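You operate a simulated robot arm through the tools that you are given. There is no shell and no other tool. Be economical: measure what you need, move in short steps, check, and stop when the job is done.

You are at the controls of a simulated two-armed robot. One attempt, no reset.

Task
Press the blue frozen-bread button, then toast the bread on 3.
Fine: wall switch on and dial set before the lever goes down; when it has popped up, blue button off and wall switch off. Leave the toast in the toaster.

It is judged by the outcome, as a careful person would: the job done as asked, and still so three seconds after it is handed in. It fails if anything else is knocked over, pushed out of place, dropped, spilled or broken.

Robot
Two 7-joint arms with fingered hands on one trunk that stands fixed in place. Base frame: the origin is at the foot of the trunk, x ahead of it, y to its left, z up. Lengths are in m, angles in degrees, forces in N, time in s.
The left shoulder is at [0.2, 0.135, 1.12], the right one opposite. Payload 4 kg a hand.
The tool frame of a hand sits at the grasp point between the pads (the TCP): z along the fingers, y along the line on which they close. The tips reach 0.025 m beyond it. Largest opening 0.088 m; the body of the gripper starts 0.029 m behind the TCP. The gripper is a hand of 4 fingers: y runs from the thumb to the fingers, the wrist lies at [-0.013, -0.106, -0.174] in the tool frame.
Orientation is that of the tool frame in the base frame, as a unit quaternion [x, y, z, w]. With the fingers straight down and the wrist toward the robot, the tool's x, y and z point along [0, 1, 0], [1, 0, 0] and [0, 0, -1] of the base frame.

Tools
- The arms move only by the tool arm_command. It takes "left_motion", "right_motion" or both (then of equal length, played together; a hand with none holds still); each is a list that holds one entry, the list of rows, each a list of 6 numbers: the shift along the tool's x, y, z in m, then the turn, a rotation vector about the tool's x, y, z in degrees. In form: [[[x, y, z, rx, ry, rz], ...]]. A call has 1 to 20 rows; each row is the pose to reach, as a shift and turn from the pose commanded when the call began, along the tool's axes at that moment. Each row takes 0.2 s and may step no farther than 0.05 m and 8.6 degrees from the row before; otherwise, the whole call is refused. Where a pose cannot be reached the arm comes as near as it can. A force on the tool above 40 N (or 10 N above the force at the start of the call, whichever is more), or a blocked arm, ends the call early, and 0.2 s more pass. In this call time passes only in rows, and 0.2 s behind the last. It gives the time, the measured TCP pose, the force on the tool (base axes), the opening and the grip force at its end, in the units of the frame above (readings bear some noise), with the torque about the TCP (base axes, N m) and any sound that the robot's microphone picked up.
- Cameras (640 x 400 px; columns grow to the right, rows downward): "scene" is now at [0.1305, 0.0123, 1.7266]; the picture's right is [0.20, -0.98, 0.00], its down [-0.72, -0.15, -0.68] and it looks along [0.67, 0.14, -0.73] (base axes); focal length 323 px, centre (320, 200). "left" rides on the left gripper at [-0.064, -0.083, -0.098] in its tool frame; the picture's right is [-0.62, -0.37, 0.69], its down [0.71, -0.63, 0.30] and it looks along [0.32, 0.68, 0.65] (tool axes); focal length 265 px, centre (320, 200). "right" rides on the right gripper at [0.064, -0.083, -0.098] in its tool frame; the picture's right is [-0.62, 0.37, -0.69], its down [-0.71, -0.63, 0.30] and it looks along [-0.32, 0.68, 0.65] (tool axes); focal length 265 px, centre (320, 200). There is no depth. A picture from a camera that has moved, and an enlarged one, comes with that camera's place and axes in the base frame and with its lens. The place of the scene camera against the robot may be out by one fixed shift of up to 0.012 m in any direction.
- capture(camera): a new picture of that camera. No time passes.
- move_column(by): slides the trunk up (or, below 0, down) by that many m; the arms and the scene camera ride with it, the base frame stays. It gives what a move gives, with no picture.
- set_fingers(index, middle, ring, thumb_bend, thumb_turn, hand): sets how far each is bent, from 0 (flat) to 1 (curled in); at 0.3 the hand is open as for a grip, at 0.7 the pads meet at the TCP. One left out holds its place. A second passes; each finger stops where it meets its share of the squeeze, and holds until it gets a number again. It is the only way to open and close the hand. It gives what a move gives, with no picture; readings hold the bend of each and the force on the fingers (four entries, about 0 where the hand has none), thumb and palm. thumb_turn goes from beside the hand (0) to across from the fingers (1), as for a grip.
- pan_tilt(pan, tilt): turns the head with the scene camera to pan (to the left, within 97 degrees either way) and tilt (down, from -29 to 69), counted from straight ahead of the robot. It gives what a move gives.
- zoom(camera, box): a new picture of the part [left, top, right, bottom] of that camera's present view, enlarged. No time passes.
- job_done(): hands the job in; it is judged then, once.

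Go step by step. Nothing tells you positions but the pictures and the camera data: compare them with the known pose of the tool, close in by small moves and look again before you grip or let go. The budget is 120 turns and 74 pictures, counting those below and the enlarged ones. Unless the task says otherwise, let go and move clear before handing in, and close with one line.

The tools are called after "Emit:" as a command line: name --argument value ..., lists and objects as JSON in quotes. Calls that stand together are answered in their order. arm_command: Moves the arms, as the interface text tells. Its arguments: {"type":"object","properties":{"left_motion":{"type":"array","items":{"type":"array","items":{"type":"array","items":{"type":"number"}}}},"right_motion":{"type":"array","items":{"type":"array","items":{"type":"array","items":{"type":"number"}}}}},"required":[]} The other tools are called the same way: move_column (by) slides the trunk up or down; set_fingers (index, middle, ring, thumb_bend, thumb_turn, hand) moves the fingers one by one; pan_tilt (pan, tilt) turns the head that bears the scene camera; capture (camera) takes a picture; zoom (camera, box) takes an enlarged picture of a part of a camera's view; job_done () hands the job in.

At the start:

```text
time_s: 0.0
left_tcp_pos: [0.5333, 0.294, 1.4051]
left_tool_rot: [0.707, 0.707, 0.001, -0.001]
left_wrist_force: [1.2, -0.5, -0.1]
left_wrist_torque: [-0.02, -0.01, 0.02]
left_opening: 0.0876
left_gripper_force: 0.0
left_shape: jaw
left_bend: [0.3, 0.3, 0.3, 0.3, 0.98]
left_finger forces: [0.1, 0.0, 0.0, 0.0, 0.0, 0.0]
right_tcp_pos: [0.459, -0.1897, 1.3899]
right_tool_rot: [0.707, 0.707, 0.0, 0.0]
right_wrist_force: [-0.7, -0.6, -0.1]
right_wrist_torque: [0.01, 0.01, -0.02]
right_opening: 0.0874
right_gripper_force: 0.1
right_shape: jaw
right_bend: [0.3, 0.3, 0.3, 0.3, 0.98]
right_finger forces: [0.0, 0.1, 0.0, 0.1, 0.1, 0.0]
trunk travel left (down, up): [-0.725, 0.045]
head pan, tilt: [11.5, 47.1]
```

scene: 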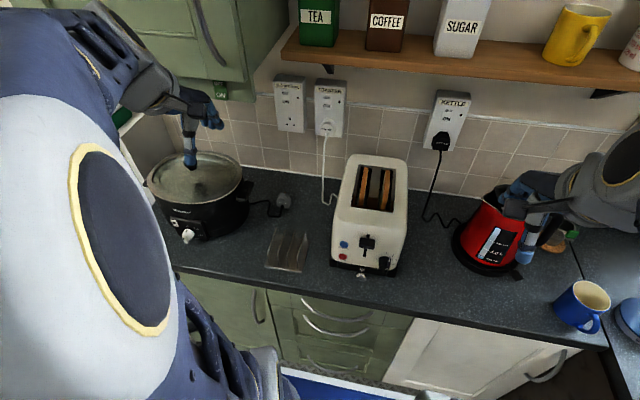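
right: 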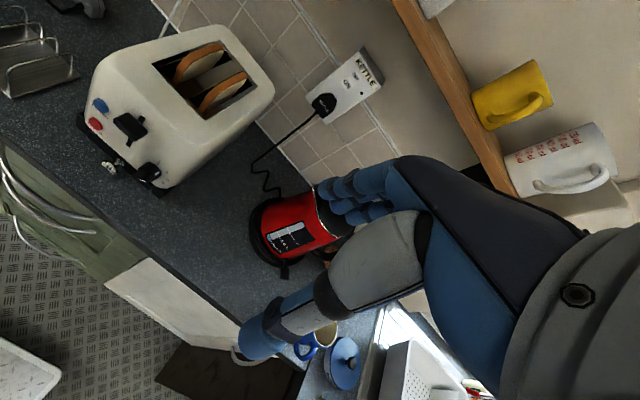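
left: 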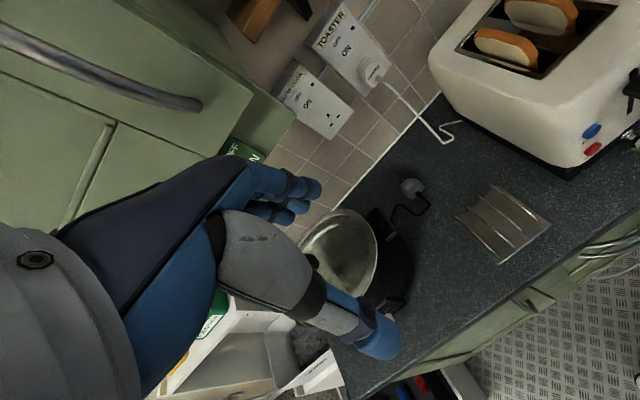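

I see the toaster in the middle with bread in it, a blue and a red button, a lever and a dial on its front. The wall switches are behind it. First I'll take close looks at both.

Emit:
zoom --camera "scene" --box '[310, 140, 430, 290]'

Emit:
zoom --camera "scene" --box '[260, 60, 360, 150]'

Emit:
zoom --camera "right" --box '[70, 80, 190, 200]'

Emit:
zoom --camera "left" --box '[270, 0, 410, 140]'

```text
2.67 times, centred on (370, 215) of scene
camera zoom: at [0.1305, 0.0123, 1.7266], right [0.2, -0.98, 0.0], down [-0.72, -0.15, -0.68], along [0.67, 0.14, -0.73], focal length 860 px, centre (187, 160)
```

zoom: 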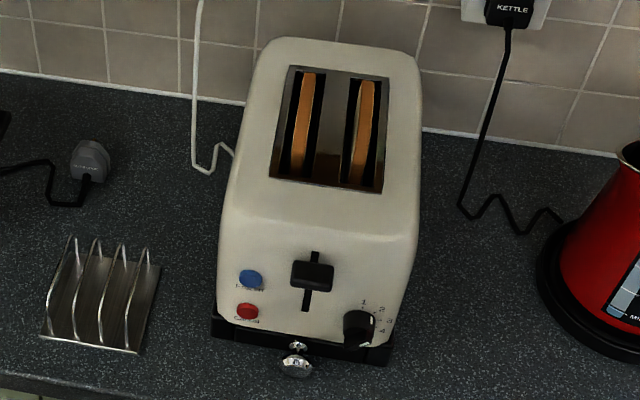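

```text
4.44 times, centred on (310, 105) of scene
camera zoom: at [0.1305, 0.0123, 1.7266], right [0.2, -0.98, 0.0], down [-0.72, -0.15, -0.68], along [0.67, 0.14, -0.73], focal length 1434 px, centre (364, 622)
```

zoom: 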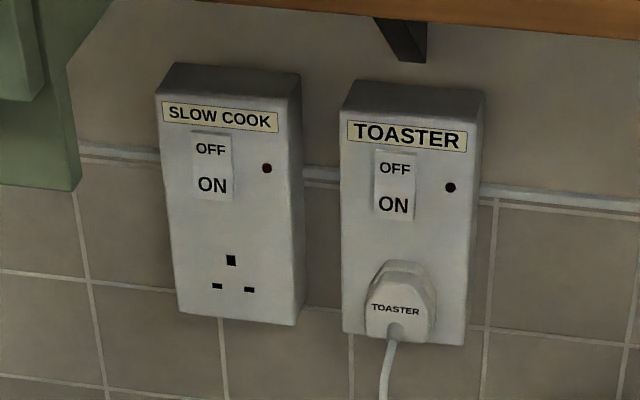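

```text
3.33 times, centred on (130, 140) of right
camera zoom: at [0.3779, -0.1261, 1.4877], right [0.37, -0.62, 0.69], down [-0.63, -0.71, -0.3], along [0.68, -0.32, -0.65], focal length 885 px, centre (953, 400)
```

zoom: 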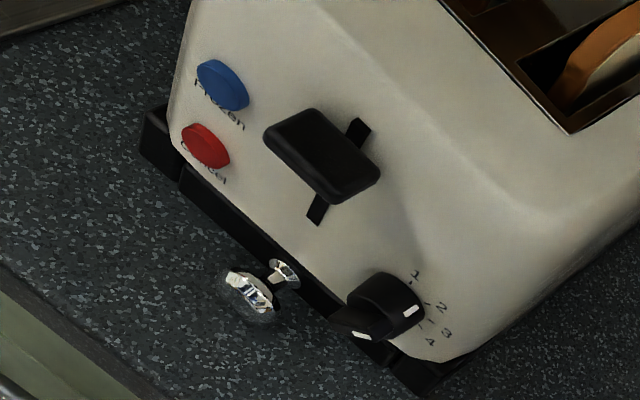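

```text
2.86 times, centred on (340, 70) of left
camera zoom: at [0.4497, 0.2306, 1.5038], right [-0.37, -0.62, -0.69], down [-0.63, 0.71, -0.3], along [0.68, 0.32, -0.65], focal length 758 px, centre (263, 571)
```

zoom: 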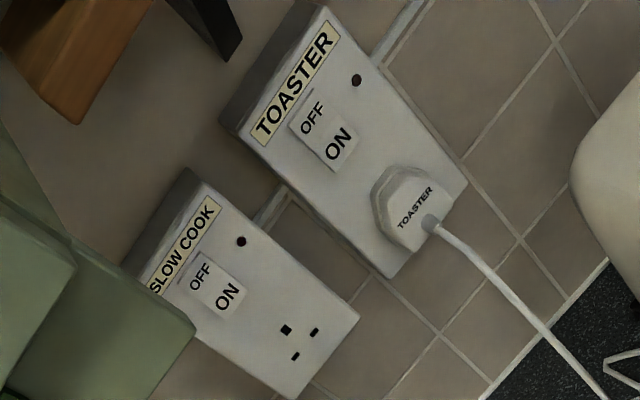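

By triangulating the hand cameras I get: worktop z≈0.91, blue button ≈(0.616, 0.051, 1.045), lever ≈(0.60, 0.00, 1.07), dial ≈(0.608, −0.058, 1.007), and toaster wall switch ≈(0.945, 0.162, 1.245), currently off. Next I shape both hands into a pointing index finger.

Emit:
set_fingers --hand "left" --index 0.2 --middle 1 --ring 1 --thumb_bend 0.9

Emit:
set_fingers --hand "right" --index 0.2 --middle 1 --ring 1 --thumb_bend 0.9

Emit:
capture --camera "left"

Emit:
capture --camera "right"

Emit:
capture --camera "scene"

```text
time_s: 1.0
left_tcp_pos: [0.5319, 0.2944, 1.4054]
left_tool_rot: [0.707, 0.707, 0.0, 0.0]
left_wrist_force: [-0.1, 0.3, 0.2]
left_wrist_torque: [0.0, 0.01, 0.04]
left_opening: 0.0266
left_gripper_force: 0.0
left_shape: fingers
left_bend: [0.2, 1.0, 1.0, 0.9, 0.98]
left_finger forces: [0.1, 0.0, 0.0, 0.1, 0.0, 0.1]
right_tcp_pos: [0.4589, -0.1893, 1.3908]
right_tool_rot: [0.707, 0.707, 0.0, 0.001]
right_wrist_force: [-0.5, 0.0, -0.5]
right_wrist_torque: [0.01, -0.02, 0.03]
right_opening: 0.0874
right_gripper_force: 0.0
right_shape: jaw
right_bend: [0.3, 0.3, 0.3, 0.3, 0.98]
right_finger forces: [0.0, 0.0, 0.0, 0.0, 0.1, 0.0]
trunk travel left (down, up): [-0.725, 0.045]
head pan, tilt: [11.5, 47.1]
```

```text
time_s: 2.0
left_tcp_pos: [0.533, 0.2947, 1.4057]
left_tool_rot: [0.706, 0.708, 0.0, 0.0]
left_wrist_force: [0.0, 0.2, 0.4]
left_wrist_torque: [0.01, 0.0, -0.01]
left_opening: 0.0269
left_gripper_force: 0.0
left_shape: fingers
left_bend: [0.2, 1.0, 1.0, 0.9, 0.98]
left_finger forces: [0.0, 0.1, 0.0, 0.1, 0.0, 0.1]
right_tcp_pos: [0.4594, -0.1894, 1.3901]
right_tool_rot: [0.707, 0.707, 0.0, 0.0]
right_wrist_force: [-0.9, -0.2, 0.5]
right_wrist_torque: [-0.02, 0.01, -0.02]
right_opening: 0.0267
right_gripper_force: 0.1
right_shape: fingers
right_bend: [0.2, 1.0, 1.0, 0.9, 0.98]
right_finger forces: [0.0, 0.0, 0.0, 0.0, 0.1, 0.1]
trunk travel left (down, up): [-0.725, 0.045]
head pan, tilt: [11.5, 47.1]
```

```text
66 pictures are left
camera left: at [0.4497, 0.2306, 1.5038], right [-0.37, -0.62, -0.69], down [-0.63, 0.71, -0.3], along [0.68, 0.32, -0.65], focal length 265 px, centre (320, 200)
```

left: 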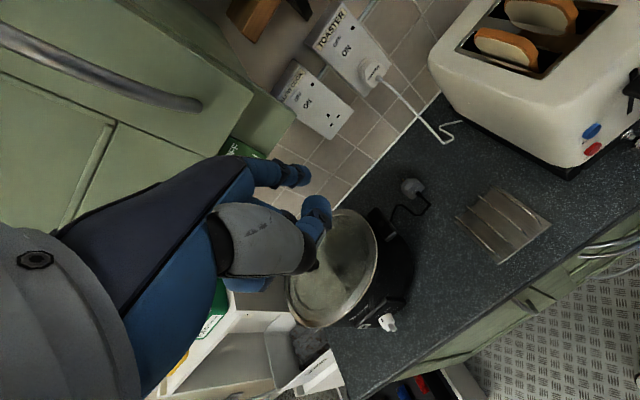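

```text
65 pictures are left
camera right: at [0.3779, -0.1261, 1.4877], right [0.37, -0.62, 0.69], down [-0.63, -0.71, -0.3], along [0.68, -0.32, -0.65], focal length 265 px, centre (320, 200)
```

right: 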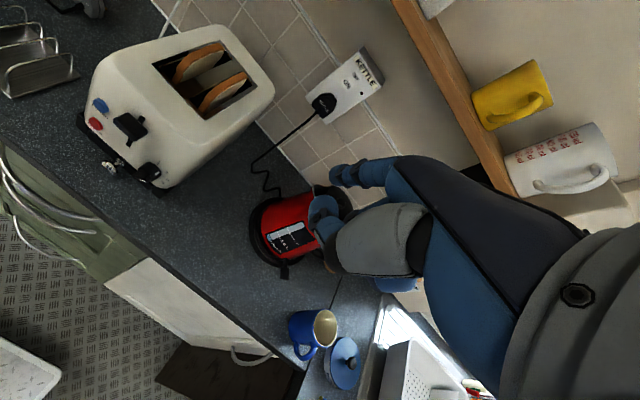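

```text
64 pictures are left
camera scene: at [0.1305, 0.0123, 1.7266], right [0.2, -0.98, 0.0], down [-0.72, -0.15, -0.68], along [0.67, 0.14, -0.73], focal length 323 px, centre (320, 200)
```

scene: 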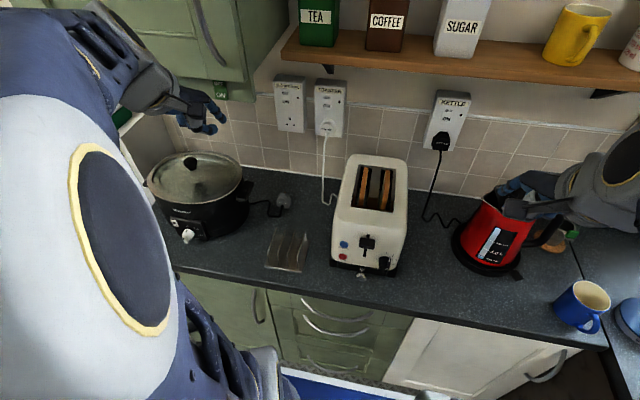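

The index fingers are pointing. Now I swing the left hand forward and down to about 6 cm in front of the toaster wall switch, pitched 45°.

Emit:
arm_command --left_motion '[[[-0.011, 0.03, 0.019, -4.5, 0, 0], [-0.022, 0.061, 0.038, -9, 0, 0], [-0.034, 0.091, 0.057, -13.5, 0, 0], [-0.045, 0.122, 0.076, -18, 0, 0], [-0.056, 0.152, 0.095, -22.5, 0, 0], [-0.067, 0.183, 0.115, -27, 0, 0], [-0.078, 0.213, 0.134, -31.5, 0, 0], [-0.09, 0.244, 0.153, -36, 0, 0], [-0.101, 0.274, 0.172, -40.5, 0, 0], [-0.112, 0.295, 0.191, -45, 0, 0]]]'

Emit:
capture --camera "left"

Emit:
capture --camera "scene"

```text
time_s: 4.2
left_tcp_pos: [0.8133, 0.1905, 1.2268]
left_tool_rot: [0.66, 0.66, 0.253, 0.254]
left_wrist_force: [-0.4, -1.0, -0.9]
left_wrist_torque: [0.02, 0.03, 0.02]
left_opening: 0.0268
left_gripper_force: 0.2
left_shape: fingers
left_bend: [0.2, 1.0, 1.0, 0.9, 0.98]
left_finger forces: [0.0, 0.0, 0.0, 0.1, 0.1, 0.0]
left hand out of reach, approached as far as the arm can: row 10
right_tcp_pos: [0.4591, -0.1907, 1.3904]
right_tool_rot: [0.707, 0.707, -0.001, 0.0]
right_wrist_force: [-0.1, -1.2, 1.1]
right_wrist_torque: [0.01, 0.06, -0.02]
right_opening: 0.0272
right_gripper_force: 0.0
right_shape: fingers
right_bend: [0.2, 1.0, 1.0, 0.9, 0.98]
right_finger forces: [0.0, 0.0, 0.1, 0.0, 0.1, 0.1]
trunk travel left (down, up): [-0.725, 0.045]
head pan, tilt: [11.5, 47.1]
```

```text
63 pictures are left
camera left: at [0.686, 0.1264, 1.2441], right [0.19, -0.62, -0.76], down [-0.26, 0.71, -0.65], along [0.95, 0.32, -0.03], focal length 265 px, centre (320, 200)
```

left: 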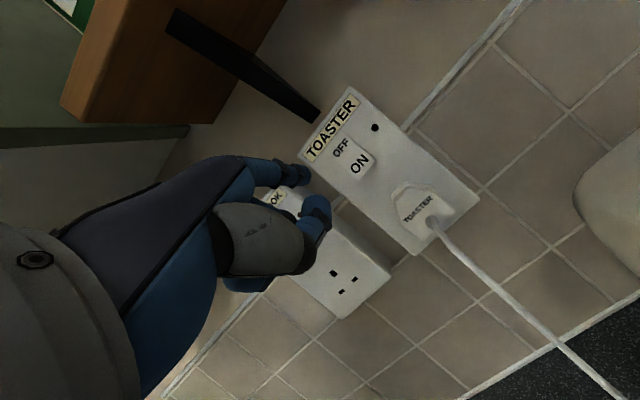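

```text
62 pictures are left
camera scene: at [0.1307, 0.0122, 1.7266], right [0.2, -0.98, 0.0], down [-0.72, -0.15, -0.68], along [0.67, 0.14, -0.73], focal length 323 px, centre (320, 200)
```

scene: 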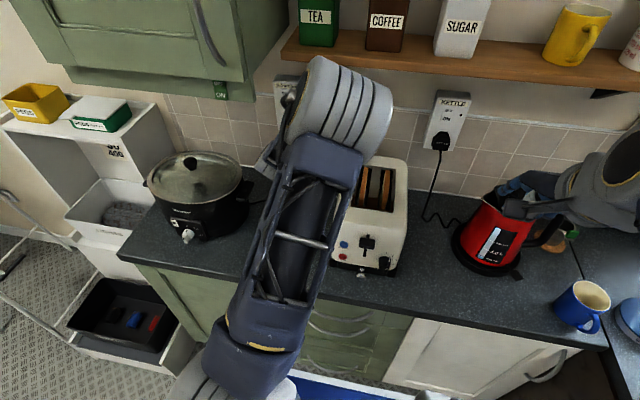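

The arm stopped short at 45° pitch. I'll reduce the pitch to about 25°, which should give more reach, and check where the hand ends up.

Emit:
arm_command --left_motion '[[[0, 0, 0, 5, 0, 0], [0, 0, 0, 10, 0, 0], [0, 0.005, 0, 15, 0, 0], [0, 0.01, 0, 20, 0, 0]]]'

```text
time_s: 5.2
left_tcp_pos: [0.821, 0.1894, 1.2328]
left_tool_rot: [0.694, 0.695, 0.134, 0.134]
left_wrist_force: [0.5, -0.5, 0.1]
left_wrist_torque: [-0.03, -0.01, 0.02]
left_opening: 0.0267
left_gripper_force: 0.1
left_shape: fingers
left_bend: [0.2, 1.0, 1.0, 0.9, 0.98]
left_finger forces: [0.1, 0.0, 0.0, 0.1, 0.0, 0.0]
right_tcp_pos: [0.4582, -0.1906, 1.389]
right_tool_rot: [0.707, 0.707, 0.0, 0.0]
right_wrist_force: [-0.3, -0.1, 0.0]
right_wrist_torque: [-0.05, 0.0, -0.02]
right_opening: 0.0269
right_gripper_force: 0.0
right_shape: fingers
right_bend: [0.2, 1.0, 1.0, 0.9, 0.98]
right_finger forces: [0.0, 0.0, 0.0, 0.1, 0.0, 0.0]
trunk travel left (down, up): [-0.725, 0.045]
head pan, tilt: [11.5, 47.1]
```

Reachable now at 22° pitch. I move about 4 cm closer and look again.

Emit:
arm_command --left_motion '[[[-0.004, 0.02, 0.011, 0, 0, 0], [-0.009, 0.0395, 0.0224, 0, 0, 0]]]'

Emit:
capture --camera "left"

Emit:
zoom --camera "scene" --box '[240, 50, 400, 150]'

```text
time_s: 5.8
left_tcp_pos: [0.8652, 0.18, 1.2262]
left_tool_rot: [0.694, 0.694, 0.135, 0.135]
left_wrist_force: [0.0, 0.3, 0.2]
left_wrist_torque: [0.06, -0.02, -0.01]
left_opening: 0.0269
left_gripper_force: 0.0
left_shape: fingers
left_bend: [0.2, 1.0, 1.0, 0.9, 0.98]
left_finger forces: [0.0, 0.0, 0.1, 0.1, 0.1, 0.1]
right_tcp_pos: [0.4592, -0.1881, 1.3908]
right_tool_rot: [0.707, 0.707, 0.0, 0.0]
right_wrist_force: [0.0, 0.2, 0.8]
right_wrist_torque: [0.02, -0.02, -0.01]
right_opening: 0.0268
right_gripper_force: 0.0
right_shape: fingers
right_bend: [0.2, 1.0, 1.0, 0.9, 0.98]
right_finger forces: [0.0, 0.1, 0.1, 0.0, 0.0, 0.0]
trunk travel left (down, up): [-0.725, 0.045]
head pan, tilt: [11.5, 47.1]
```

```text
61 pictures are left
camera left: at [0.7519, 0.1166, 1.2874], right [-0.08, -0.62, -0.78], down [-0.47, 0.71, -0.52], along [0.88, 0.32, -0.35], focal length 265 px, centre (320, 200)
```

left: 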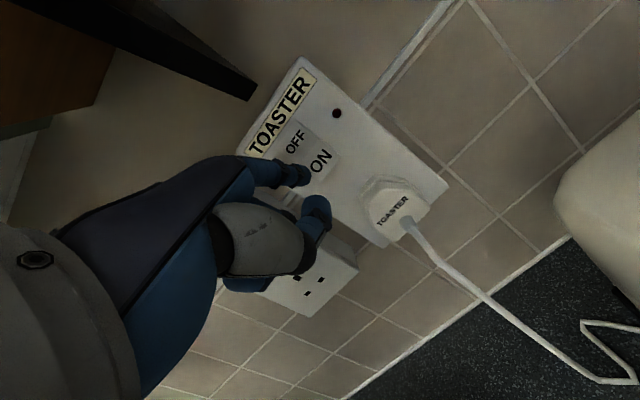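

```text
4.00 times, centred on (320, 100) of scene
camera zoom: at [0.1302, 0.0124, 1.7267], right [0.2, -0.98, 0.0], down [-0.72, -0.15, -0.68], along [0.67, 0.14, -0.73], focal length 1291 px, centre (320, 600)
```

zoom: 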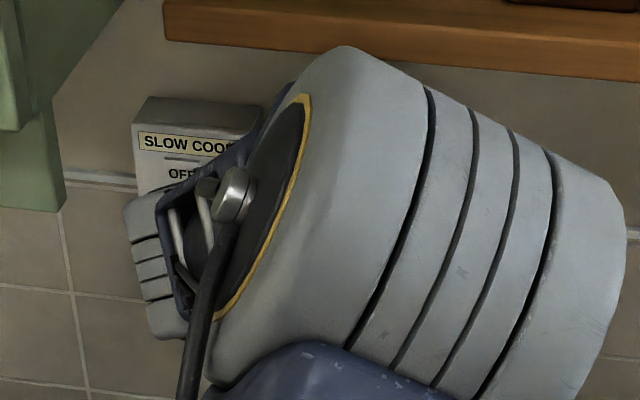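

The fingertip is a bit above and left of "ON". I shift down 16 mm, right 6 mm and 2 cm nearer.

Emit:
arm_command --left_motion '[[[-0.006, 0.0125, 0.0223, 0, 0, 0]]]'

Emit:
zoom --camera "left" --box '[220, 80, 420, 260]'

```text
time_s: 6.2
left_tcp_pos: [0.8837, 0.1741, 1.2098]
left_tool_rot: [0.694, 0.694, 0.134, 0.134]
left_wrist_force: [-2.9, 0.5, -1.8]
left_wrist_torque: [0.04, 0.1, -0.04]
left_opening: 0.0237
left_gripper_force: 1.6
left_shape: fingers
left_bend: [0.22, 1.0, 1.0, 0.9, 0.98]
left_finger forces: [2.8, 0.1, 0.0, 0.0, 0.1, 0.0]
right_tcp_pos: [0.4592, -0.19, 1.3906]
right_tool_rot: [0.708, 0.707, 0.001, -0.001]
right_wrist_force: [-0.2, -0.1, 0.1]
right_wrist_torque: [0.02, 0.0, -0.05]
right_opening: 0.0271
right_gripper_force: 0.1
right_shape: fingers
right_bend: [0.2, 1.0, 1.0, 0.9, 0.98]
right_finger forces: [0.0, 0.0, 0.1, 0.0, 0.0, 0.0]
trunk travel left (down, up): [-0.725, 0.045]
head pan, tilt: [11.5, 47.1]
heard: click
```

```text
2.22 times, centred on (320, 170) of left
camera zoom: at [0.7718, 0.1111, 1.2707], right [-0.08, -0.62, -0.78], down [-0.47, 0.71, -0.52], along [0.88, 0.32, -0.35], focal length 590 px, centre (320, 267)
```

zoom: 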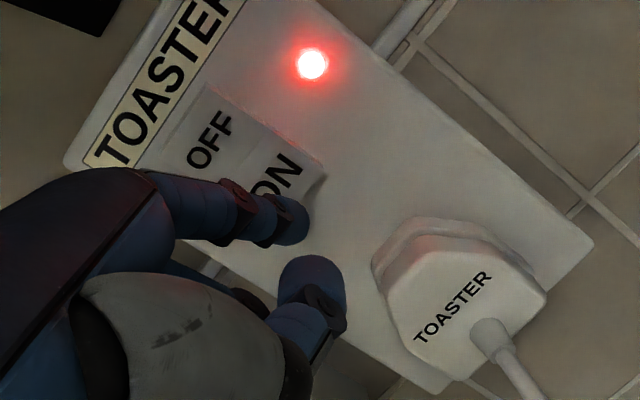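

The red light is on: the wall switch is on. I back the left hand out and park it up-left, and at the same time turn to the toaster.

Emit:
arm_command --left_motion '[[[0, -0.046, -0.019, 0, 0, 0], [0.02, -0.068, -0.055, 0, 0, 0], [0.04, -0.089, -0.09, 0, 0, 0], [0.06, -0.111, -0.126, 0, 0, 0], [0.08, -0.132, -0.161, 0, 0, 0], [0.1, -0.154, -0.197, 0, 0, 0], [0.12, -0.1755, -0.2328, 0, 0, 0]]]'

Emit:
capture --camera "scene"

```text
time_s: 7.8
left_tcp_pos: [0.6359, 0.2957, 1.3626]
left_tool_rot: [0.693, 0.696, 0.135, 0.134]
left_wrist_force: [-0.7, 0.4, -0.2]
left_wrist_torque: [-0.01, 0.0, 0.02]
left_opening: 0.0267
left_gripper_force: 0.1
left_shape: fingers
left_bend: [0.2, 1.0, 1.0, 0.9, 0.98]
left_finger forces: [0.1, 0.0, 0.0, 0.0, 0.0, 0.0]
right_tcp_pos: [0.46, -0.1904, 1.3901]
right_tool_rot: [0.708, 0.707, 0.0, 0.0]
right_wrist_force: [0.3, -0.2, -0.1]
right_wrist_torque: [-0.02, 0.03, 0.04]
right_opening: 0.0267
right_gripper_force: 0.0
right_shape: fingers
right_bend: [0.2, 1.0, 1.0, 0.9, 0.98]
right_finger forces: [0.0, 0.0, 0.0, 0.0, 0.0, 0.0]
trunk travel left (down, up): [-0.725, 0.045]
head pan, tilt: [11.5, 47.1]
```

```text
58 pictures are left
camera scene: at [0.1311, 0.0121, 1.7266], right [0.2, -0.98, 0.0], down [-0.72, -0.15, -0.68], along [0.67, 0.14, -0.73], focal length 323 px, centre (320, 200)
```

scene: 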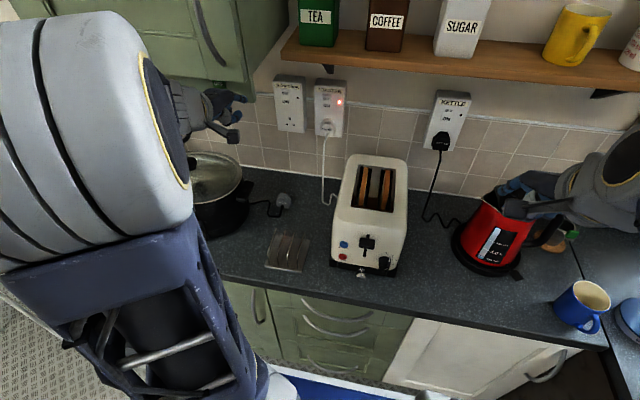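

Now the right hand goes to a point in front of the toaster, short of the blue button.

Emit:
arm_command --right_motion '[[[0.028, 0.005, 0.036, 0, 0, 0], [0.056, 0.01, 0.072, 0, 0, 0], [0.085, 0.02, 0.109, 0, 0, 0], [0.113, 0.03, 0.145, 0, 0, 0], [0.141, 0.04, 0.181, 0, 0, 0], [0.17, 0.05, 0.218, 0, 0, 0], [0.198, 0.055, 0.254, 0, 0, 0], [0.226, 0.055, 0.285, 0, 0, 0]]]'

Emit:
capture --camera "right"

Emit:
capture --camera "scene"

```text
time_s: 9.7
left_tcp_pos: [0.6307, 0.3086, 1.3572]
left_tool_rot: [0.683, 0.706, 0.135, 0.13]
left_wrist_force: [-0.1, 0.1, -0.1]
left_wrist_torque: [-0.01, -0.01, 0.01]
left_opening: 0.0271
left_gripper_force: 0.0
left_shape: fingers
left_bend: [0.2, 1.0, 1.0, 0.9, 0.98]
left_finger forces: [0.0, 0.0, 0.1, 0.1, 0.0, 0.1]
right_tcp_pos: [0.4858, 0.1132, 1.1423]
right_tool_rot: [0.646, 0.759, 0.062, -0.052]
right_wrist_force: [-0.2, -0.2, -0.2]
right_wrist_torque: [0.02, -0.04, 0.0]
right_opening: 0.0269
right_gripper_force: 0.0
right_shape: fingers
right_bend: [0.2, 1.0, 1.0, 0.9, 0.98]
right_finger forces: [0.0, 0.0, 0.0, 0.0, 0.1, 0.0]
right hand out of reach, approached as far as the arm can: row 3, 4, 5, 6, 7, 8
trunk travel left (down, up): [-0.725, 0.045]
head pan, tilt: [11.5, 47.1]
stopped in row 8 (right hand): the arm was blocked; the commanded pose is now the measured one
```

```text
57 pictures are left
camera right: at [0.3956, 0.1463, 1.2476], right [0.46, -0.66, 0.6], down [-0.51, -0.75, -0.43], along [0.73, -0.1, -0.68], focal length 265 px, centre (320, 200)
```

right: 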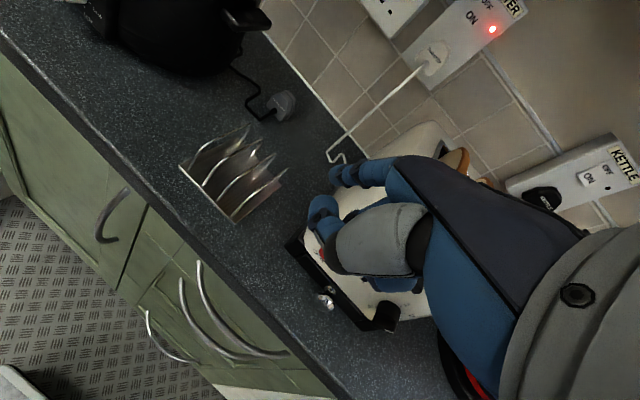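

```text
56 pictures are left
camera scene: at [0.1305, 0.0122, 1.7266], right [0.2, -0.98, 0.0], down [-0.72, -0.15, -0.68], along [0.67, 0.14, -0.73], focal length 323 px, centre (320, 200)
```

scene: 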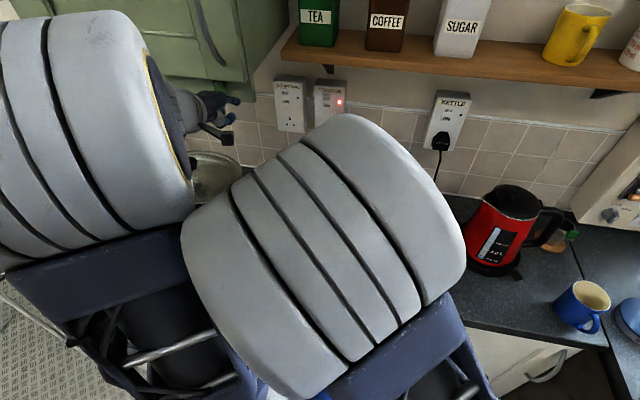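

The right arm couldn't fold that close and touched the left forearm. I retreat the right hand to its start pose; then I'll lower the trunk so the near area becomes reachable.

Emit:
arm_command --right_motion '[[[-0.028, -0.007, -0.033, 0.1, -1, 1], [-0.056, -0.015, -0.065, 0.2, -2, 2], [-0.084, -0.022, -0.098, 0.3, -3, 3], [-0.112, -0.03, -0.13, 0.4, -4, 4], [-0.14, -0.037, -0.163, 0.4, -5, 5], [-0.168, -0.045, -0.196, 0.5, -6, 6], [-0.196, -0.052, -0.228, 0.6, -7, 7], [-0.224, -0.06, -0.261, 0.7, -8, 8], [-0.252, -0.067, -0.2936, 0.8, -9.2, 9.2]]]'

Emit:
pan_tilt --pan 0 --tilt 60

Emit:
capture --camera "scene"

```text
time_s: 11.7
left_tcp_pos: [0.6348, 0.3047, 1.3591]
left_tool_rot: [0.686, 0.703, 0.136, 0.129]
left_wrist_force: [0.1, 0.4, 0.5]
left_wrist_torque: [0.01, 0.0, -0.01]
left_opening: 0.027
left_gripper_force: 0.1
left_shape: fingers
left_bend: [0.2, 1.0, 1.0, 0.9, 0.98]
left_finger forces: [0.0, 0.1, 0.0, 0.0, 0.0, 0.0]
right_tcp_pos: [0.4601, -0.1913, 1.3932]
right_tool_rot: [0.71, 0.705, 0.002, 0.001]
right_wrist_force: [-0.7, 0.2, 0.7]
right_wrist_torque: [0.0, 0.03, 0.0]
right_opening: 0.0268
right_gripper_force: 0.0
right_shape: fingers
right_bend: [0.2, 1.0, 1.0, 0.9, 0.98]
right_finger forces: [0.0, 0.0, 0.1, 0.0, 0.0, 0.0]
right hand out of reach, approached as far as the arm can: row 1, 2, 3, 4, 5
trunk travel left (down, up): [-0.725, 0.045]
head pan, tilt: [11.5, 47.1]
```

```text
time_s: 12.5
left_tcp_pos: [0.6335, 0.3032, 1.3592]
left_tool_rot: [0.686, 0.703, 0.136, 0.128]
left_wrist_force: [-0.1, -0.9, 0.2]
left_wrist_torque: [0.0, 0.0, -0.03]
left_opening: 0.0269
left_gripper_force: 0.1
left_shape: fingers
left_bend: [0.2, 1.0, 1.0, 0.9, 0.98]
left_finger forces: [0.1, 0.0, 0.1, 0.1, 0.0, 0.1]
right_tcp_pos: [0.4613, -0.1916, 1.3929]
right_tool_rot: [0.711, 0.704, 0.002, 0.0]
right_wrist_force: [0.8, 0.0, 0.3]
right_wrist_torque: [-0.01, -0.02, -0.01]
right_opening: 0.0267
right_gripper_force: 0.1
right_shape: fingers
right_bend: [0.2, 1.0, 1.0, 0.9, 0.98]
right_finger forces: [0.0, 0.1, 0.0, 0.1, 0.1, 0.0]
trunk travel left (down, up): [-0.725, 0.045]
head pan, tilt: [0.0, 60.0]
```

```text
55 pictures are left
camera scene: at [0.1192, -0.0035, 1.7101], right [0.0, -1.0, 0.0], down [-0.87, 0.0, -0.5], along [0.5, 0.0, -0.87], focal length 323 px, centre (320, 200)
```

scene: 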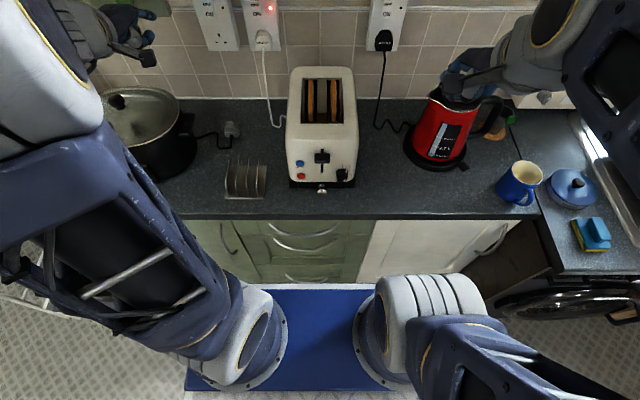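

I check the right elbow's surroundings before lowering the trunk.

Emit:
pan_tilt --pan -60 --tilt 55

Emit:
capture --camera "scene"

Emit:
pan_tilt --pan 60 --tilt 55

Emit:
capture --camera "scene"

```text
time_s: 13.8
left_tcp_pos: [0.633, 0.3038, 1.3588]
left_tool_rot: [0.687, 0.703, 0.135, 0.129]
left_wrist_force: [0.6, -1.1, 0.1]
left_wrist_torque: [-0.05, -0.02, 0.02]
left_opening: 0.0268
left_gripper_force: 0.1
left_shape: fingers
left_bend: [0.2, 1.0, 1.0, 0.9, 0.98]
left_finger forces: [0.0, 0.0, 0.0, 0.0, 0.1, 0.1]
right_tcp_pos: [0.4602, -0.1924, 1.3916]
right_tool_rot: [0.71, 0.704, 0.002, 0.001]
right_wrist_force: [0.2, 0.2, 0.1]
right_wrist_torque: [-0.02, -0.03, 0.03]
right_opening: 0.0266
right_gripper_force: 0.0
right_shape: fingers
right_bend: [0.2, 1.0, 1.0, 0.9, 0.98]
right_finger forces: [0.0, 0.0, 0.0, 0.0, 0.0, 0.0]
trunk travel left (down, up): [-0.725, 0.045]
head pan, tilt: [-60.0, 55.0]
```

```text
54 pictures are left
camera scene: at [0.0886, -0.0659, 1.7161], right [-0.87, -0.5, 0.0], down [-0.41, 0.71, -0.57], along [0.29, -0.5, -0.82], focal length 323 px, centre (320, 200)
```

scene: 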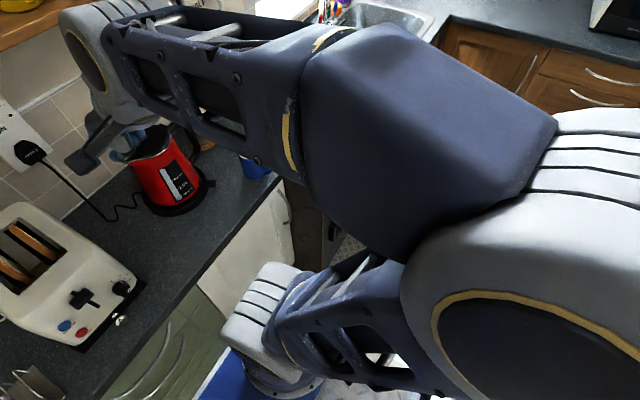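

```text
time_s: 15.8
left_tcp_pos: [0.6341, 0.305, 1.3584]
left_tool_rot: [0.687, 0.703, 0.135, 0.128]
left_wrist_force: [0.0, 0.3, 0.0]
left_wrist_torque: [0.0, 0.0, -0.01]
left_opening: 0.0269
left_gripper_force: 0.1
left_shape: fingers
left_bend: [0.2, 1.0, 1.0, 0.9, 0.98]
left_finger forces: [0.0, 0.0, 0.0, 0.0, 0.0, 0.0]
right_tcp_pos: [0.4602, -0.1918, 1.3924]
right_tool_rot: [0.71, 0.704, 0.002, 0.001]
right_wrist_force: [-0.6, -0.3, -0.2]
right_wrist_torque: [0.01, 0.03, 0.02]
right_opening: 0.0272
right_gripper_force: 0.1
right_shape: fingers
right_bend: [0.2, 1.0, 1.0, 0.9, 0.98]
right_finger forces: [0.0, 0.0, 0.0, 0.0, 0.0, 0.0]
trunk travel left (down, up): [-0.725, 0.045]
head pan, tilt: [60.0, 55.0]
```

```text
53 pictures are left
camera scene: at [0.0886, 0.0589, 1.7161], right [0.87, -0.5, 0.0], down [-0.41, -0.71, -0.57], along [0.29, 0.5, -0.82], focal length 323 px, centre (320, 200)
```

scene: 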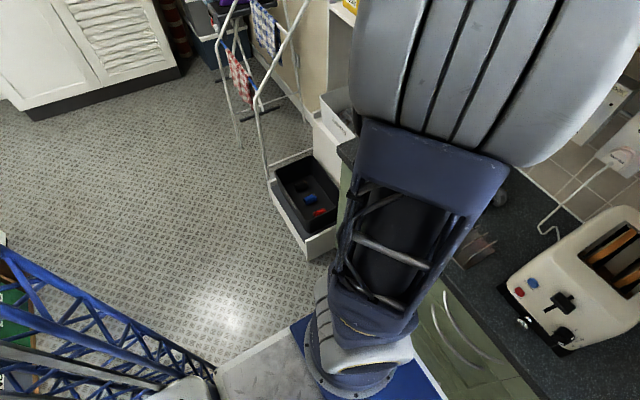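

Both elbows are high and clear. I pull the left hand back so it doesn't hit the pot when the trunk goes down.

Emit:
arm_command --left_motion '[[[0, -0.028, -0.024, 4, 0, 0], [0, -0.056, -0.048, 8, 0, 0], [0, -0.084, -0.073, 13, 0, 0], [0, -0.112, -0.097, 18, 0, 0], [0, -0.14, -0.121, 22, 0, 0]]]'

Emit:
pan_tilt --pan 11.5 --tilt 55

Emit:
move_column --by -0.15

Emit:
capture --camera "scene"

```text
time_s: 17.0
left_tcp_pos: [0.4601, 0.2998, 1.4197]
left_tool_rot: [0.698, 0.716, -0.001, -0.004]
left_wrist_force: [-0.1, -1.1, 0.3]
left_wrist_torque: [-0.04, 0.01, 0.01]
left_opening: 0.0269
left_gripper_force: 0.1
left_shape: fingers
left_bend: [0.2, 1.0, 1.0, 0.9, 0.98]
left_finger forces: [0.0, 0.1, 0.0, 0.0, 0.0, 0.0]
right_tcp_pos: [0.4604, -0.1924, 1.3926]
right_tool_rot: [0.71, 0.704, 0.002, 0.001]
right_wrist_force: [0.0, 0.6, -0.6]
right_wrist_torque: [0.02, -0.03, -0.02]
right_opening: 0.0267
right_gripper_force: 0.0
right_shape: fingers
right_bend: [0.2, 1.0, 1.0, 0.9, 0.98]
right_finger forces: [0.0, 0.0, 0.0, 0.1, 0.0, 0.0]
trunk travel left (down, up): [-0.725, 0.045]
head pan, tilt: [60.0, 55.0]
```

```text
time_s: 18.1
left_tcp_pos: [0.4596, 0.3005, 1.4197]
left_tool_rot: [0.698, 0.716, -0.001, -0.004]
left_wrist_force: [0.5, 0.1, 0.3]
left_wrist_torque: [-0.03, 0.03, -0.03]
left_opening: 0.027
left_gripper_force: 0.0
left_shape: fingers
left_bend: [0.2, 1.0, 1.0, 0.9, 0.98]
left_finger forces: [0.0, 0.0, 0.2, 0.0, 0.0, 0.0]
right_tcp_pos: [0.4614, -0.193, 1.3925]
right_tool_rot: [0.71, 0.704, 0.001, 0.0]
right_wrist_force: [0.6, -0.1, 0.4]
right_wrist_torque: [0.0, -0.02, -0.02]
right_opening: 0.0266
right_gripper_force: 0.1
right_shape: fingers
right_bend: [0.2, 1.0, 1.0, 0.9, 0.98]
right_finger forces: [0.0, 0.0, 0.0, 0.0, 0.1, 0.0]
trunk travel left (down, up): [-0.725, 0.045]
head pan, tilt: [11.5, 55.0]
```

```text
time_s: 19.9
left_tcp_pos: [0.4589, 0.3007, 1.2699]
left_tool_rot: [0.699, 0.715, -0.002, -0.006]
left_wrist_force: [0.0, 0.2, -0.2]
left_wrist_torque: [0.01, -0.01, 0.01]
left_opening: 0.027
left_gripper_force: 0.0
left_shape: fingers
left_bend: [0.2, 1.0, 1.0, 0.9, 0.98]
left_finger forces: [0.1, 0.0, 0.0, 0.1, 0.0, 0.1]
right_tcp_pos: [0.461, -0.1924, 1.2429]
right_tool_rot: [0.709, 0.705, 0.002, 0.0]
right_wrist_force: [-0.5, -0.1, -0.4]
right_wrist_torque: [0.03, -0.01, 0.02]
right_opening: 0.0268
right_gripper_force: 0.1
right_shape: fingers
right_bend: [0.2, 1.0, 1.0, 0.9, 0.98]
right_finger forces: [0.0, 0.0, 0.0, 0.0, 0.1, 0.0]
trunk travel left (down, up): [-0.575, 0.195]
head pan, tilt: [11.5, 55.0]
```

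```text
52 pictures are left
camera scene: at [0.1231, 0.0109, 1.5662], right [0.2, -0.98, 0.0], down [-0.8, -0.16, -0.57], along [0.56, 0.11, -0.82], focal length 323 px, centre (320, 200)
```

scene: 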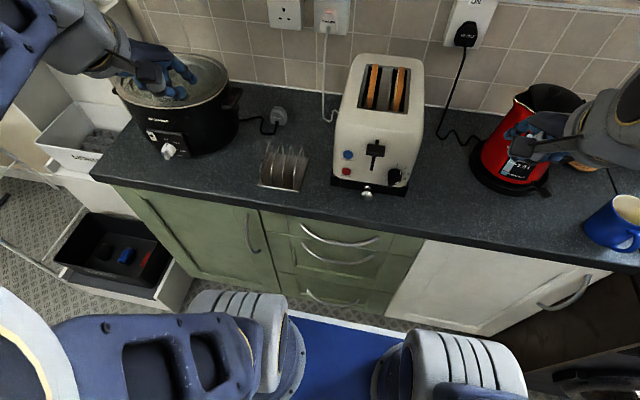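

Clear so far. I lower a further 12 cm.

Emit:
move_column --by -0.12

Emit:
arm_command --right_motion '[[[0.03, 0, 0, 0, 0, 0], [0.06, 0, 0, 0, 0, 0], [0.1, 0, 0, 0, 0, 0], [0.14, 0, 0, 0, 0, 0], [0.18, 0, 0, 0, 0, 0], [0.215, 0, 0, 0, 0, 0]]]'

Emit:
capture --camera "scene"

Emit:
capture --camera "right"

```text
time_s: 21.4
left_tcp_pos: [0.4592, 0.3004, 1.1491]
left_tool_rot: [0.698, 0.716, -0.001, -0.004]
left_wrist_force: [0.2, 0.2, 0.1]
left_wrist_torque: [-0.01, 0.02, -0.02]
left_opening: 0.0269
left_gripper_force: 0.1
left_shape: fingers
left_bend: [0.2, 1.0, 1.0, 0.9, 0.98]
left_finger forces: [0.0, 0.0, 0.0, 0.0, 0.1, 0.0]
right_tcp_pos: [0.4603, -0.1909, 1.1227]
right_tool_rot: [0.71, 0.704, 0.001, 0.0]
right_wrist_force: [1.2, -0.2, 0.4]
right_wrist_torque: [-0.03, 0.02, -0.02]
right_opening: 0.0267
right_gripper_force: 0.0
right_shape: fingers
right_bend: [0.2, 1.0, 1.0, 0.9, 0.98]
right_finger forces: [0.0, 0.0, 0.0, 0.0, 0.0, 0.0]
trunk travel left (down, up): [-0.455, 0.315]
head pan, tilt: [11.5, 55.0]
```

```text
time_s: 22.8
left_tcp_pos: [0.459, 0.3008, 1.1494]
left_tool_rot: [0.698, 0.716, -0.001, -0.005]
left_wrist_force: [-0.2, 0.0, 0.0]
left_wrist_torque: [0.01, 0.0, 0.0]
left_opening: 0.0268
left_gripper_force: 0.0
left_shape: fingers
left_bend: [0.2, 1.0, 1.0, 0.9, 0.98]
left_finger forces: [0.1, 0.0, 0.1, 0.0, 0.0, 0.1]
right_tcp_pos: [0.4627, 0.0246, 1.123]
right_tool_rot: [0.71, 0.704, 0.003, 0.001]
right_wrist_force: [0.3, 0.0, -1.0]
right_wrist_torque: [0.0, -0.01, 0.0]
right_opening: 0.0271
right_gripper_force: 0.1
right_shape: fingers
right_bend: [0.2, 1.0, 1.0, 0.9, 0.98]
right_finger forces: [0.0, 0.1, 0.1, 0.0, 0.0, 0.0]
trunk travel left (down, up): [-0.455, 0.315]
head pan, tilt: [11.5, 55.0]
```

```text
51 pictures are left
camera scene: at [0.1231, 0.0107, 1.4461], right [0.2, -0.98, 0.0], down [-0.8, -0.16, -0.57], along [0.56, 0.11, -0.82], focal length 323 px, centre (320, 200)
```

scene: 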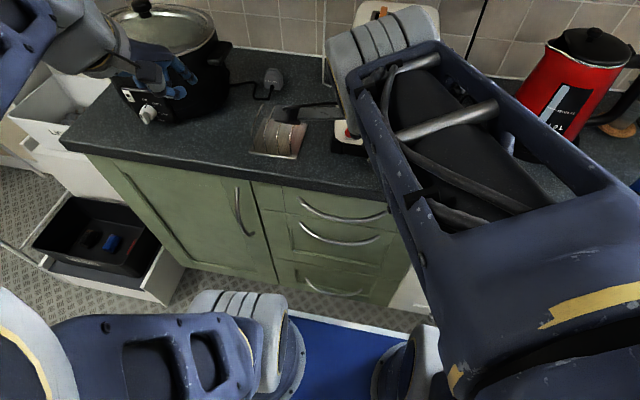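

```text
50 pictures are left
camera right: at [0.381, 0.0884, 1.2199], right [0.36, -0.62, 0.69], down [-0.63, -0.71, -0.31], along [0.68, -0.33, -0.65], focal length 265 px, centre (320, 200)
```

right: 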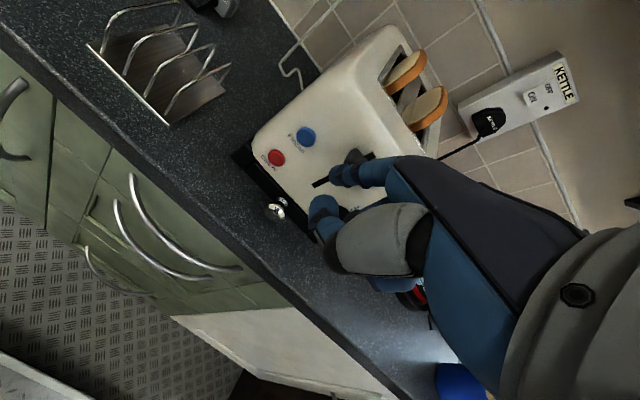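

The toaster front is now well within reach. The lever is just right of the blue button, so the left index (hand to the left of it) suits the button better. I move the right hand aside and bring the left index to a few centimetres in front of the blue button.

Emit:
arm_command --left_motion '[[[0, 0, 0.0, 0, 0, 0], [-0.04, 0, 0.01, -4, 0, 0], [-0.08, 0, 0.02, -8, 0, 0], [-0.12, 0.01, 0.03, -12, 0, 0], [-0.16, 0.02, 0.04, -16, 0, 0], [-0.2, 0.035, 0.06, -20, 0, 0], [-0.225, 0.05, 0.09, -25, 0, 0], [-0.241, 0.065, 0.12, -25, 0, 0]]]' --right_motion '[[[-0.03, 0, 0, 0, 0, 0], [-0.06, 0, 0, 0, 0, 0], [-0.09, 0, 0, 0, 0, 0], [-0.12, 0, 0, 0, 0, 0], [-0.15, 0, 0, 0, 0, 0], [-0.18, 0, 0, 0, 0, 0], [-0.2, 0, 0, 0, 0, 0], [-0.2, 0, 0, 0, 0, 0]]]'

Emit:
capture --camera "left"

Emit:
capture --camera "right"

```text
time_s: 24.6
left_tcp_pos: [0.5592, 0.0487, 1.0572]
left_tool_rot: [0.682, 0.7, 0.153, 0.146]
left_wrist_force: [-8.7, -0.2, 2.7]
left_wrist_torque: [0.02, -0.23, -0.05]
left_opening: 0.0227
left_gripper_force: 4.3
left_shape: fingers
left_bend: [0.23, 1.0, 1.0, 0.9, 0.98]
left_finger forces: [9.1, 0.0, 0.0, 0.0, 0.0, 0.0]
left hand out of reach, approached as far as the arm can: row 6, 7, 8
right_tcp_pos: [0.4604, -0.1767, 1.1232]
right_tool_rot: [0.71, 0.704, 0.002, 0.001]
right_wrist_force: [0.2, -0.1, 0.3]
right_wrist_torque: [-0.03, 0.0, 0.0]
right_opening: 0.0266
right_gripper_force: 0.0
right_shape: fingers
right_bend: [0.2, 1.0, 1.0, 0.9, 0.98]
right_finger forces: [0.1, 0.0, 0.0, 0.0, 0.0, 0.0]
trunk travel left (down, up): [-0.455, 0.315]
head pan, tilt: [11.5, 55.0]
```

```text
49 pictures are left
camera left: at [0.4449, -0.0171, 1.1116], right [-0.03, -0.62, -0.79], down [-0.47, 0.7, -0.53], along [0.88, 0.35, -0.31], focal length 265 px, centre (320, 200)
```

left: 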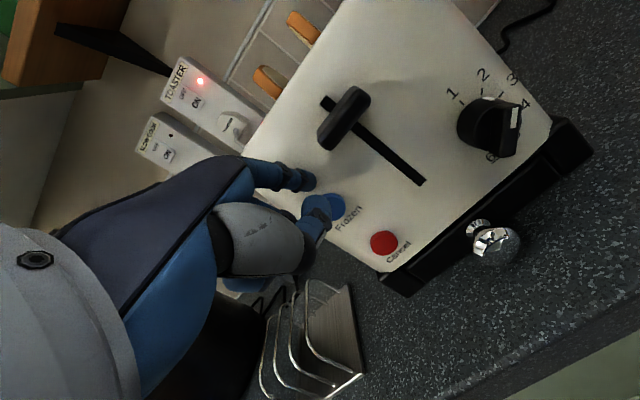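

```text
48 pictures are left
camera right: at [0.3794, -0.1124, 1.2207], right [0.36, -0.62, 0.69], down [-0.63, -0.71, -0.31], along [0.68, -0.33, -0.65], focal length 265 px, centre (320, 200)
```

right: 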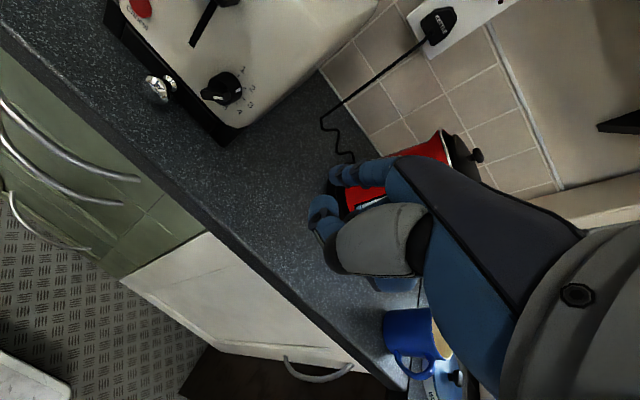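

The left index overshot and is touching the toaster face just beside the blue button with 9 N; I back off straight away and then lower the trunk a bit further to get proper control there.

Emit:
arm_command --left_motion '[[[0, -0.027, -0.0125, 0, 0, 0], [0, -0.045, -0.035, 0, 0, 0], [0, -0.05, -0.065, 3, 0, 0]]]'

Emit:
zoom --camera "left" --box '[160, 0, 640, 300]'

```text
time_s: 25.3
left_tcp_pos: [0.5213, 0.046, 1.0475]
left_tool_rot: [0.688, 0.716, 0.068, 0.103]
left_wrist_force: [0.7, -1.3, 0.2]
left_wrist_torque: [0.01, -0.02, 0.0]
left_opening: 0.0267
left_gripper_force: 0.1
left_shape: fingers
left_bend: [0.2, 1.0, 1.0, 0.9, 0.98]
left_finger forces: [0.0, 0.1, 0.0, 0.0, 0.0, 0.0]
left hand out of reach, approached as far as the arm can: row 1, 2, 3
right_tcp_pos: [0.4607, -0.1773, 1.1228]
right_tool_rot: [0.71, 0.704, 0.002, 0.001]
right_wrist_force: [-1.3, 0.2, -0.2]
right_wrist_torque: [-0.02, -0.01, 0.02]
right_opening: 0.0267
right_gripper_force: 0.1
right_shape: fingers
right_bend: [0.2, 1.0, 1.0, 0.9, 0.98]
right_finger forces: [0.0, 0.0, 0.0, 0.1, 0.0, 0.1]
trunk travel left (down, up): [-0.455, 0.315]
head pan, tilt: [11.5, 55.0]
stopped in row 3 (left hand): the arm was blocked; the commanded pose is now the measured one
```

```text
1.33 times, centred on (400, 150) of left
camera zoom: at [0.4187, -0.0163, 1.1253], right [-0.17, -0.67, -0.73], down [-0.56, 0.67, -0.48], along [0.81, 0.33, -0.49], focal length 354 px, centre (213, 267)
```

zoom: 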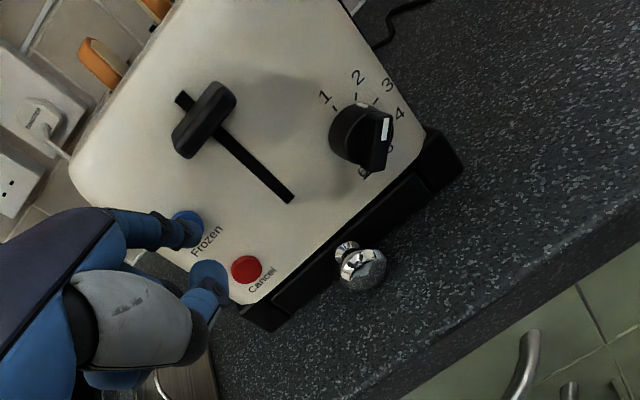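

Clear. The arm is cramped at this height, so I lower the trunk by 6 cm, raise the hand relative to it, then lower again.

Emit:
move_column --by -0.06

Emit:
arm_command --left_motion '[[[0.0, -0.01, -0.03, 0, 0, 0], [0, -0.02, -0.06, 0, 0, 0], [0.0, -0.03, -0.08, 0, 0, 0]]]'

```text
time_s: 26.3
left_tcp_pos: [0.52, 0.0467, 0.9868]
left_tool_rot: [0.688, 0.715, 0.069, 0.104]
left_wrist_force: [1.3, 0.6, 0.1]
left_wrist_torque: [0.0, -0.02, 0.02]
left_opening: 0.0265
left_gripper_force: 0.0
left_shape: fingers
left_bend: [0.2, 1.0, 1.0, 0.9, 0.98]
left_finger forces: [0.0, 0.1, 0.0, 0.0, 0.0, 0.0]
right_tcp_pos: [0.4608, -0.1772, 1.063]
right_tool_rot: [0.71, 0.704, 0.002, 0.001]
right_wrist_force: [0.4, -0.5, -0.8]
right_wrist_torque: [0.02, 0.01, 0.0]
right_opening: 0.0268
right_gripper_force: 0.0
right_shape: fingers
right_bend: [0.2, 1.0, 1.0, 0.9, 0.98]
right_finger forces: [0.0, 0.1, 0.0, 0.0, 0.1, 0.0]
trunk travel left (down, up): [-0.395, 0.375]
head pan, tilt: [11.5, 55.0]
```

```text
time_s: 27.1
left_tcp_pos: [0.4724, 0.0484, 1.0576]
left_tool_rot: [0.688, 0.715, 0.071, 0.103]
left_wrist_force: [0.4, -0.7, -0.6]
left_wrist_torque: [0.0, -0.01, 0.02]
left_opening: 0.027
left_gripper_force: 0.0
left_shape: fingers
left_bend: [0.2, 1.0, 1.0, 0.9, 0.98]
left_finger forces: [0.0, 0.0, 0.0, 0.0, 0.1, 0.0]
right_tcp_pos: [0.461, -0.177, 1.0633]
right_tool_rot: [0.71, 0.704, 0.001, 0.001]
right_wrist_force: [-0.1, 0.1, 0.3]
right_wrist_torque: [0.05, 0.02, 0.01]
right_opening: 0.0269
right_gripper_force: 0.1
right_shape: fingers
right_bend: [0.2, 1.0, 1.0, 0.9, 0.98]
right_finger forces: [0.0, 0.0, 0.0, 0.0, 0.0, 0.0]
trunk travel left (down, up): [-0.395, 0.375]
head pan, tilt: [11.5, 55.0]
```

The left arm moves freely now. I look for the toaster's state and the dial scale.

Emit:
zoom --camera "left" --box '[240, 0, 560, 220]'

Emit:
zoom --camera "scene" --box '[300, 0, 480, 112]'

```text
1.82 times, centred on (400, 110) of left
camera zoom: at [0.3696, -0.0143, 1.1361], right [-0.17, -0.66, -0.73], down [-0.56, 0.67, -0.48], along [0.81, 0.33, -0.48], focal length 483 px, centre (174, 364)
```

zoom: 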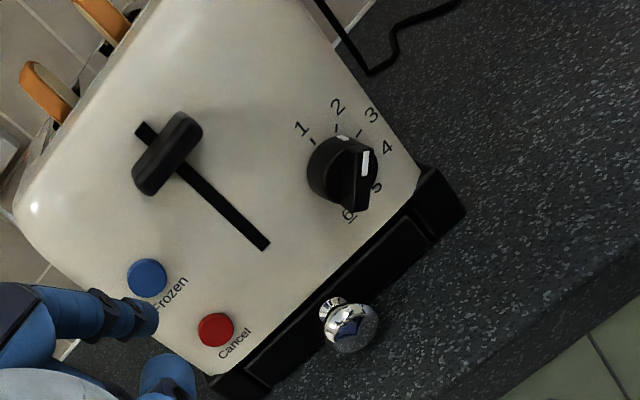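

```text
3.56 times, centred on (390, 56) of scene
camera zoom: at [0.1232, 0.0108, 1.3861], right [0.2, -0.98, 0.0], down [-0.8, -0.16, -0.57], along [0.56, 0.11, -0.82], focal length 1147 px, centre (71, 712)
```

zoom: 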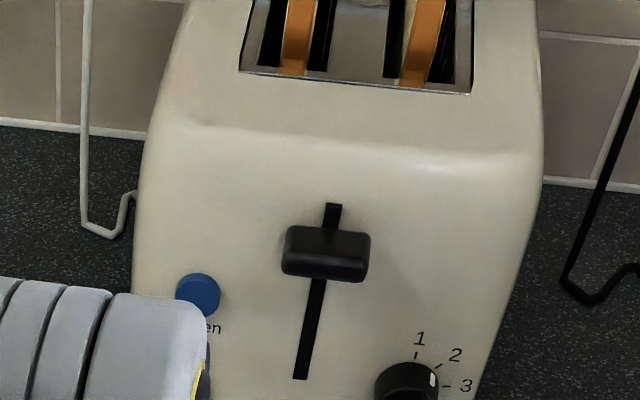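

The toaster hasn't moved, and blue is still at (0.616, 0.051, 1.041). I bring the left index tip to about 3 cm in front of it.

Emit:
arm_command --left_motion '[[[0.006, 0.026, 0.018, 0, 0, 0], [0.0123, 0.0531, 0.0365, 0, 0, 0]]]'

Emit:
zoom --camera "left" --box '[240, 0, 560, 220]'

```text
time_s: 27.7
left_tcp_pos: [0.531, 0.062, 1.0335]
left_tool_rot: [0.688, 0.714, 0.069, 0.104]
left_wrist_force: [0.5, 0.5, 0.3]
left_wrist_torque: [0.03, 0.0, -0.03]
left_opening: 0.0266
left_gripper_force: 0.1
left_shape: fingers
left_bend: [0.2, 1.0, 1.0, 0.9, 0.98]
left_finger forces: [0.1, 0.0, 0.0, 0.0, 0.0, 0.0]
right_tcp_pos: [0.4614, -0.1762, 1.0617]
right_tool_rot: [0.71, 0.704, 0.002, 0.001]
right_wrist_force: [-0.4, 0.2, 0.0]
right_wrist_torque: [0.01, -0.01, 0.0]
right_opening: 0.0266
right_gripper_force: 0.1
right_shape: fingers
right_bend: [0.2, 1.0, 1.0, 0.9, 0.98]
right_finger forces: [0.1, 0.0, 0.0, 0.1, 0.0, 0.0]
trunk travel left (down, up): [-0.395, 0.375]
head pan, tilt: [11.5, 55.0]
```

```text
1.82 times, centred on (400, 110) of left
camera zoom: at [0.4292, -0.0002, 1.1119], right [-0.17, -0.66, -0.73], down [-0.56, 0.67, -0.48], along [0.81, 0.33, -0.48], focal length 483 px, centre (174, 364)
```

zoom: 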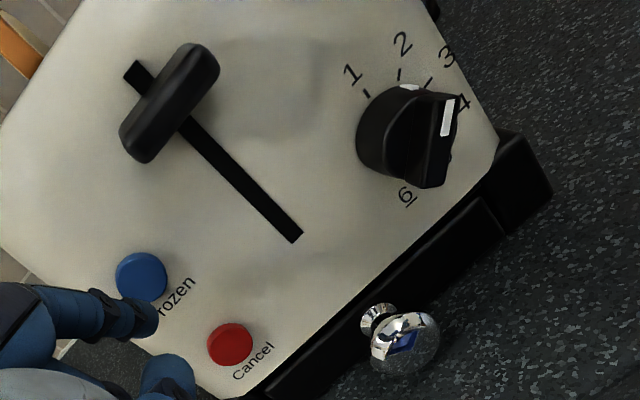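

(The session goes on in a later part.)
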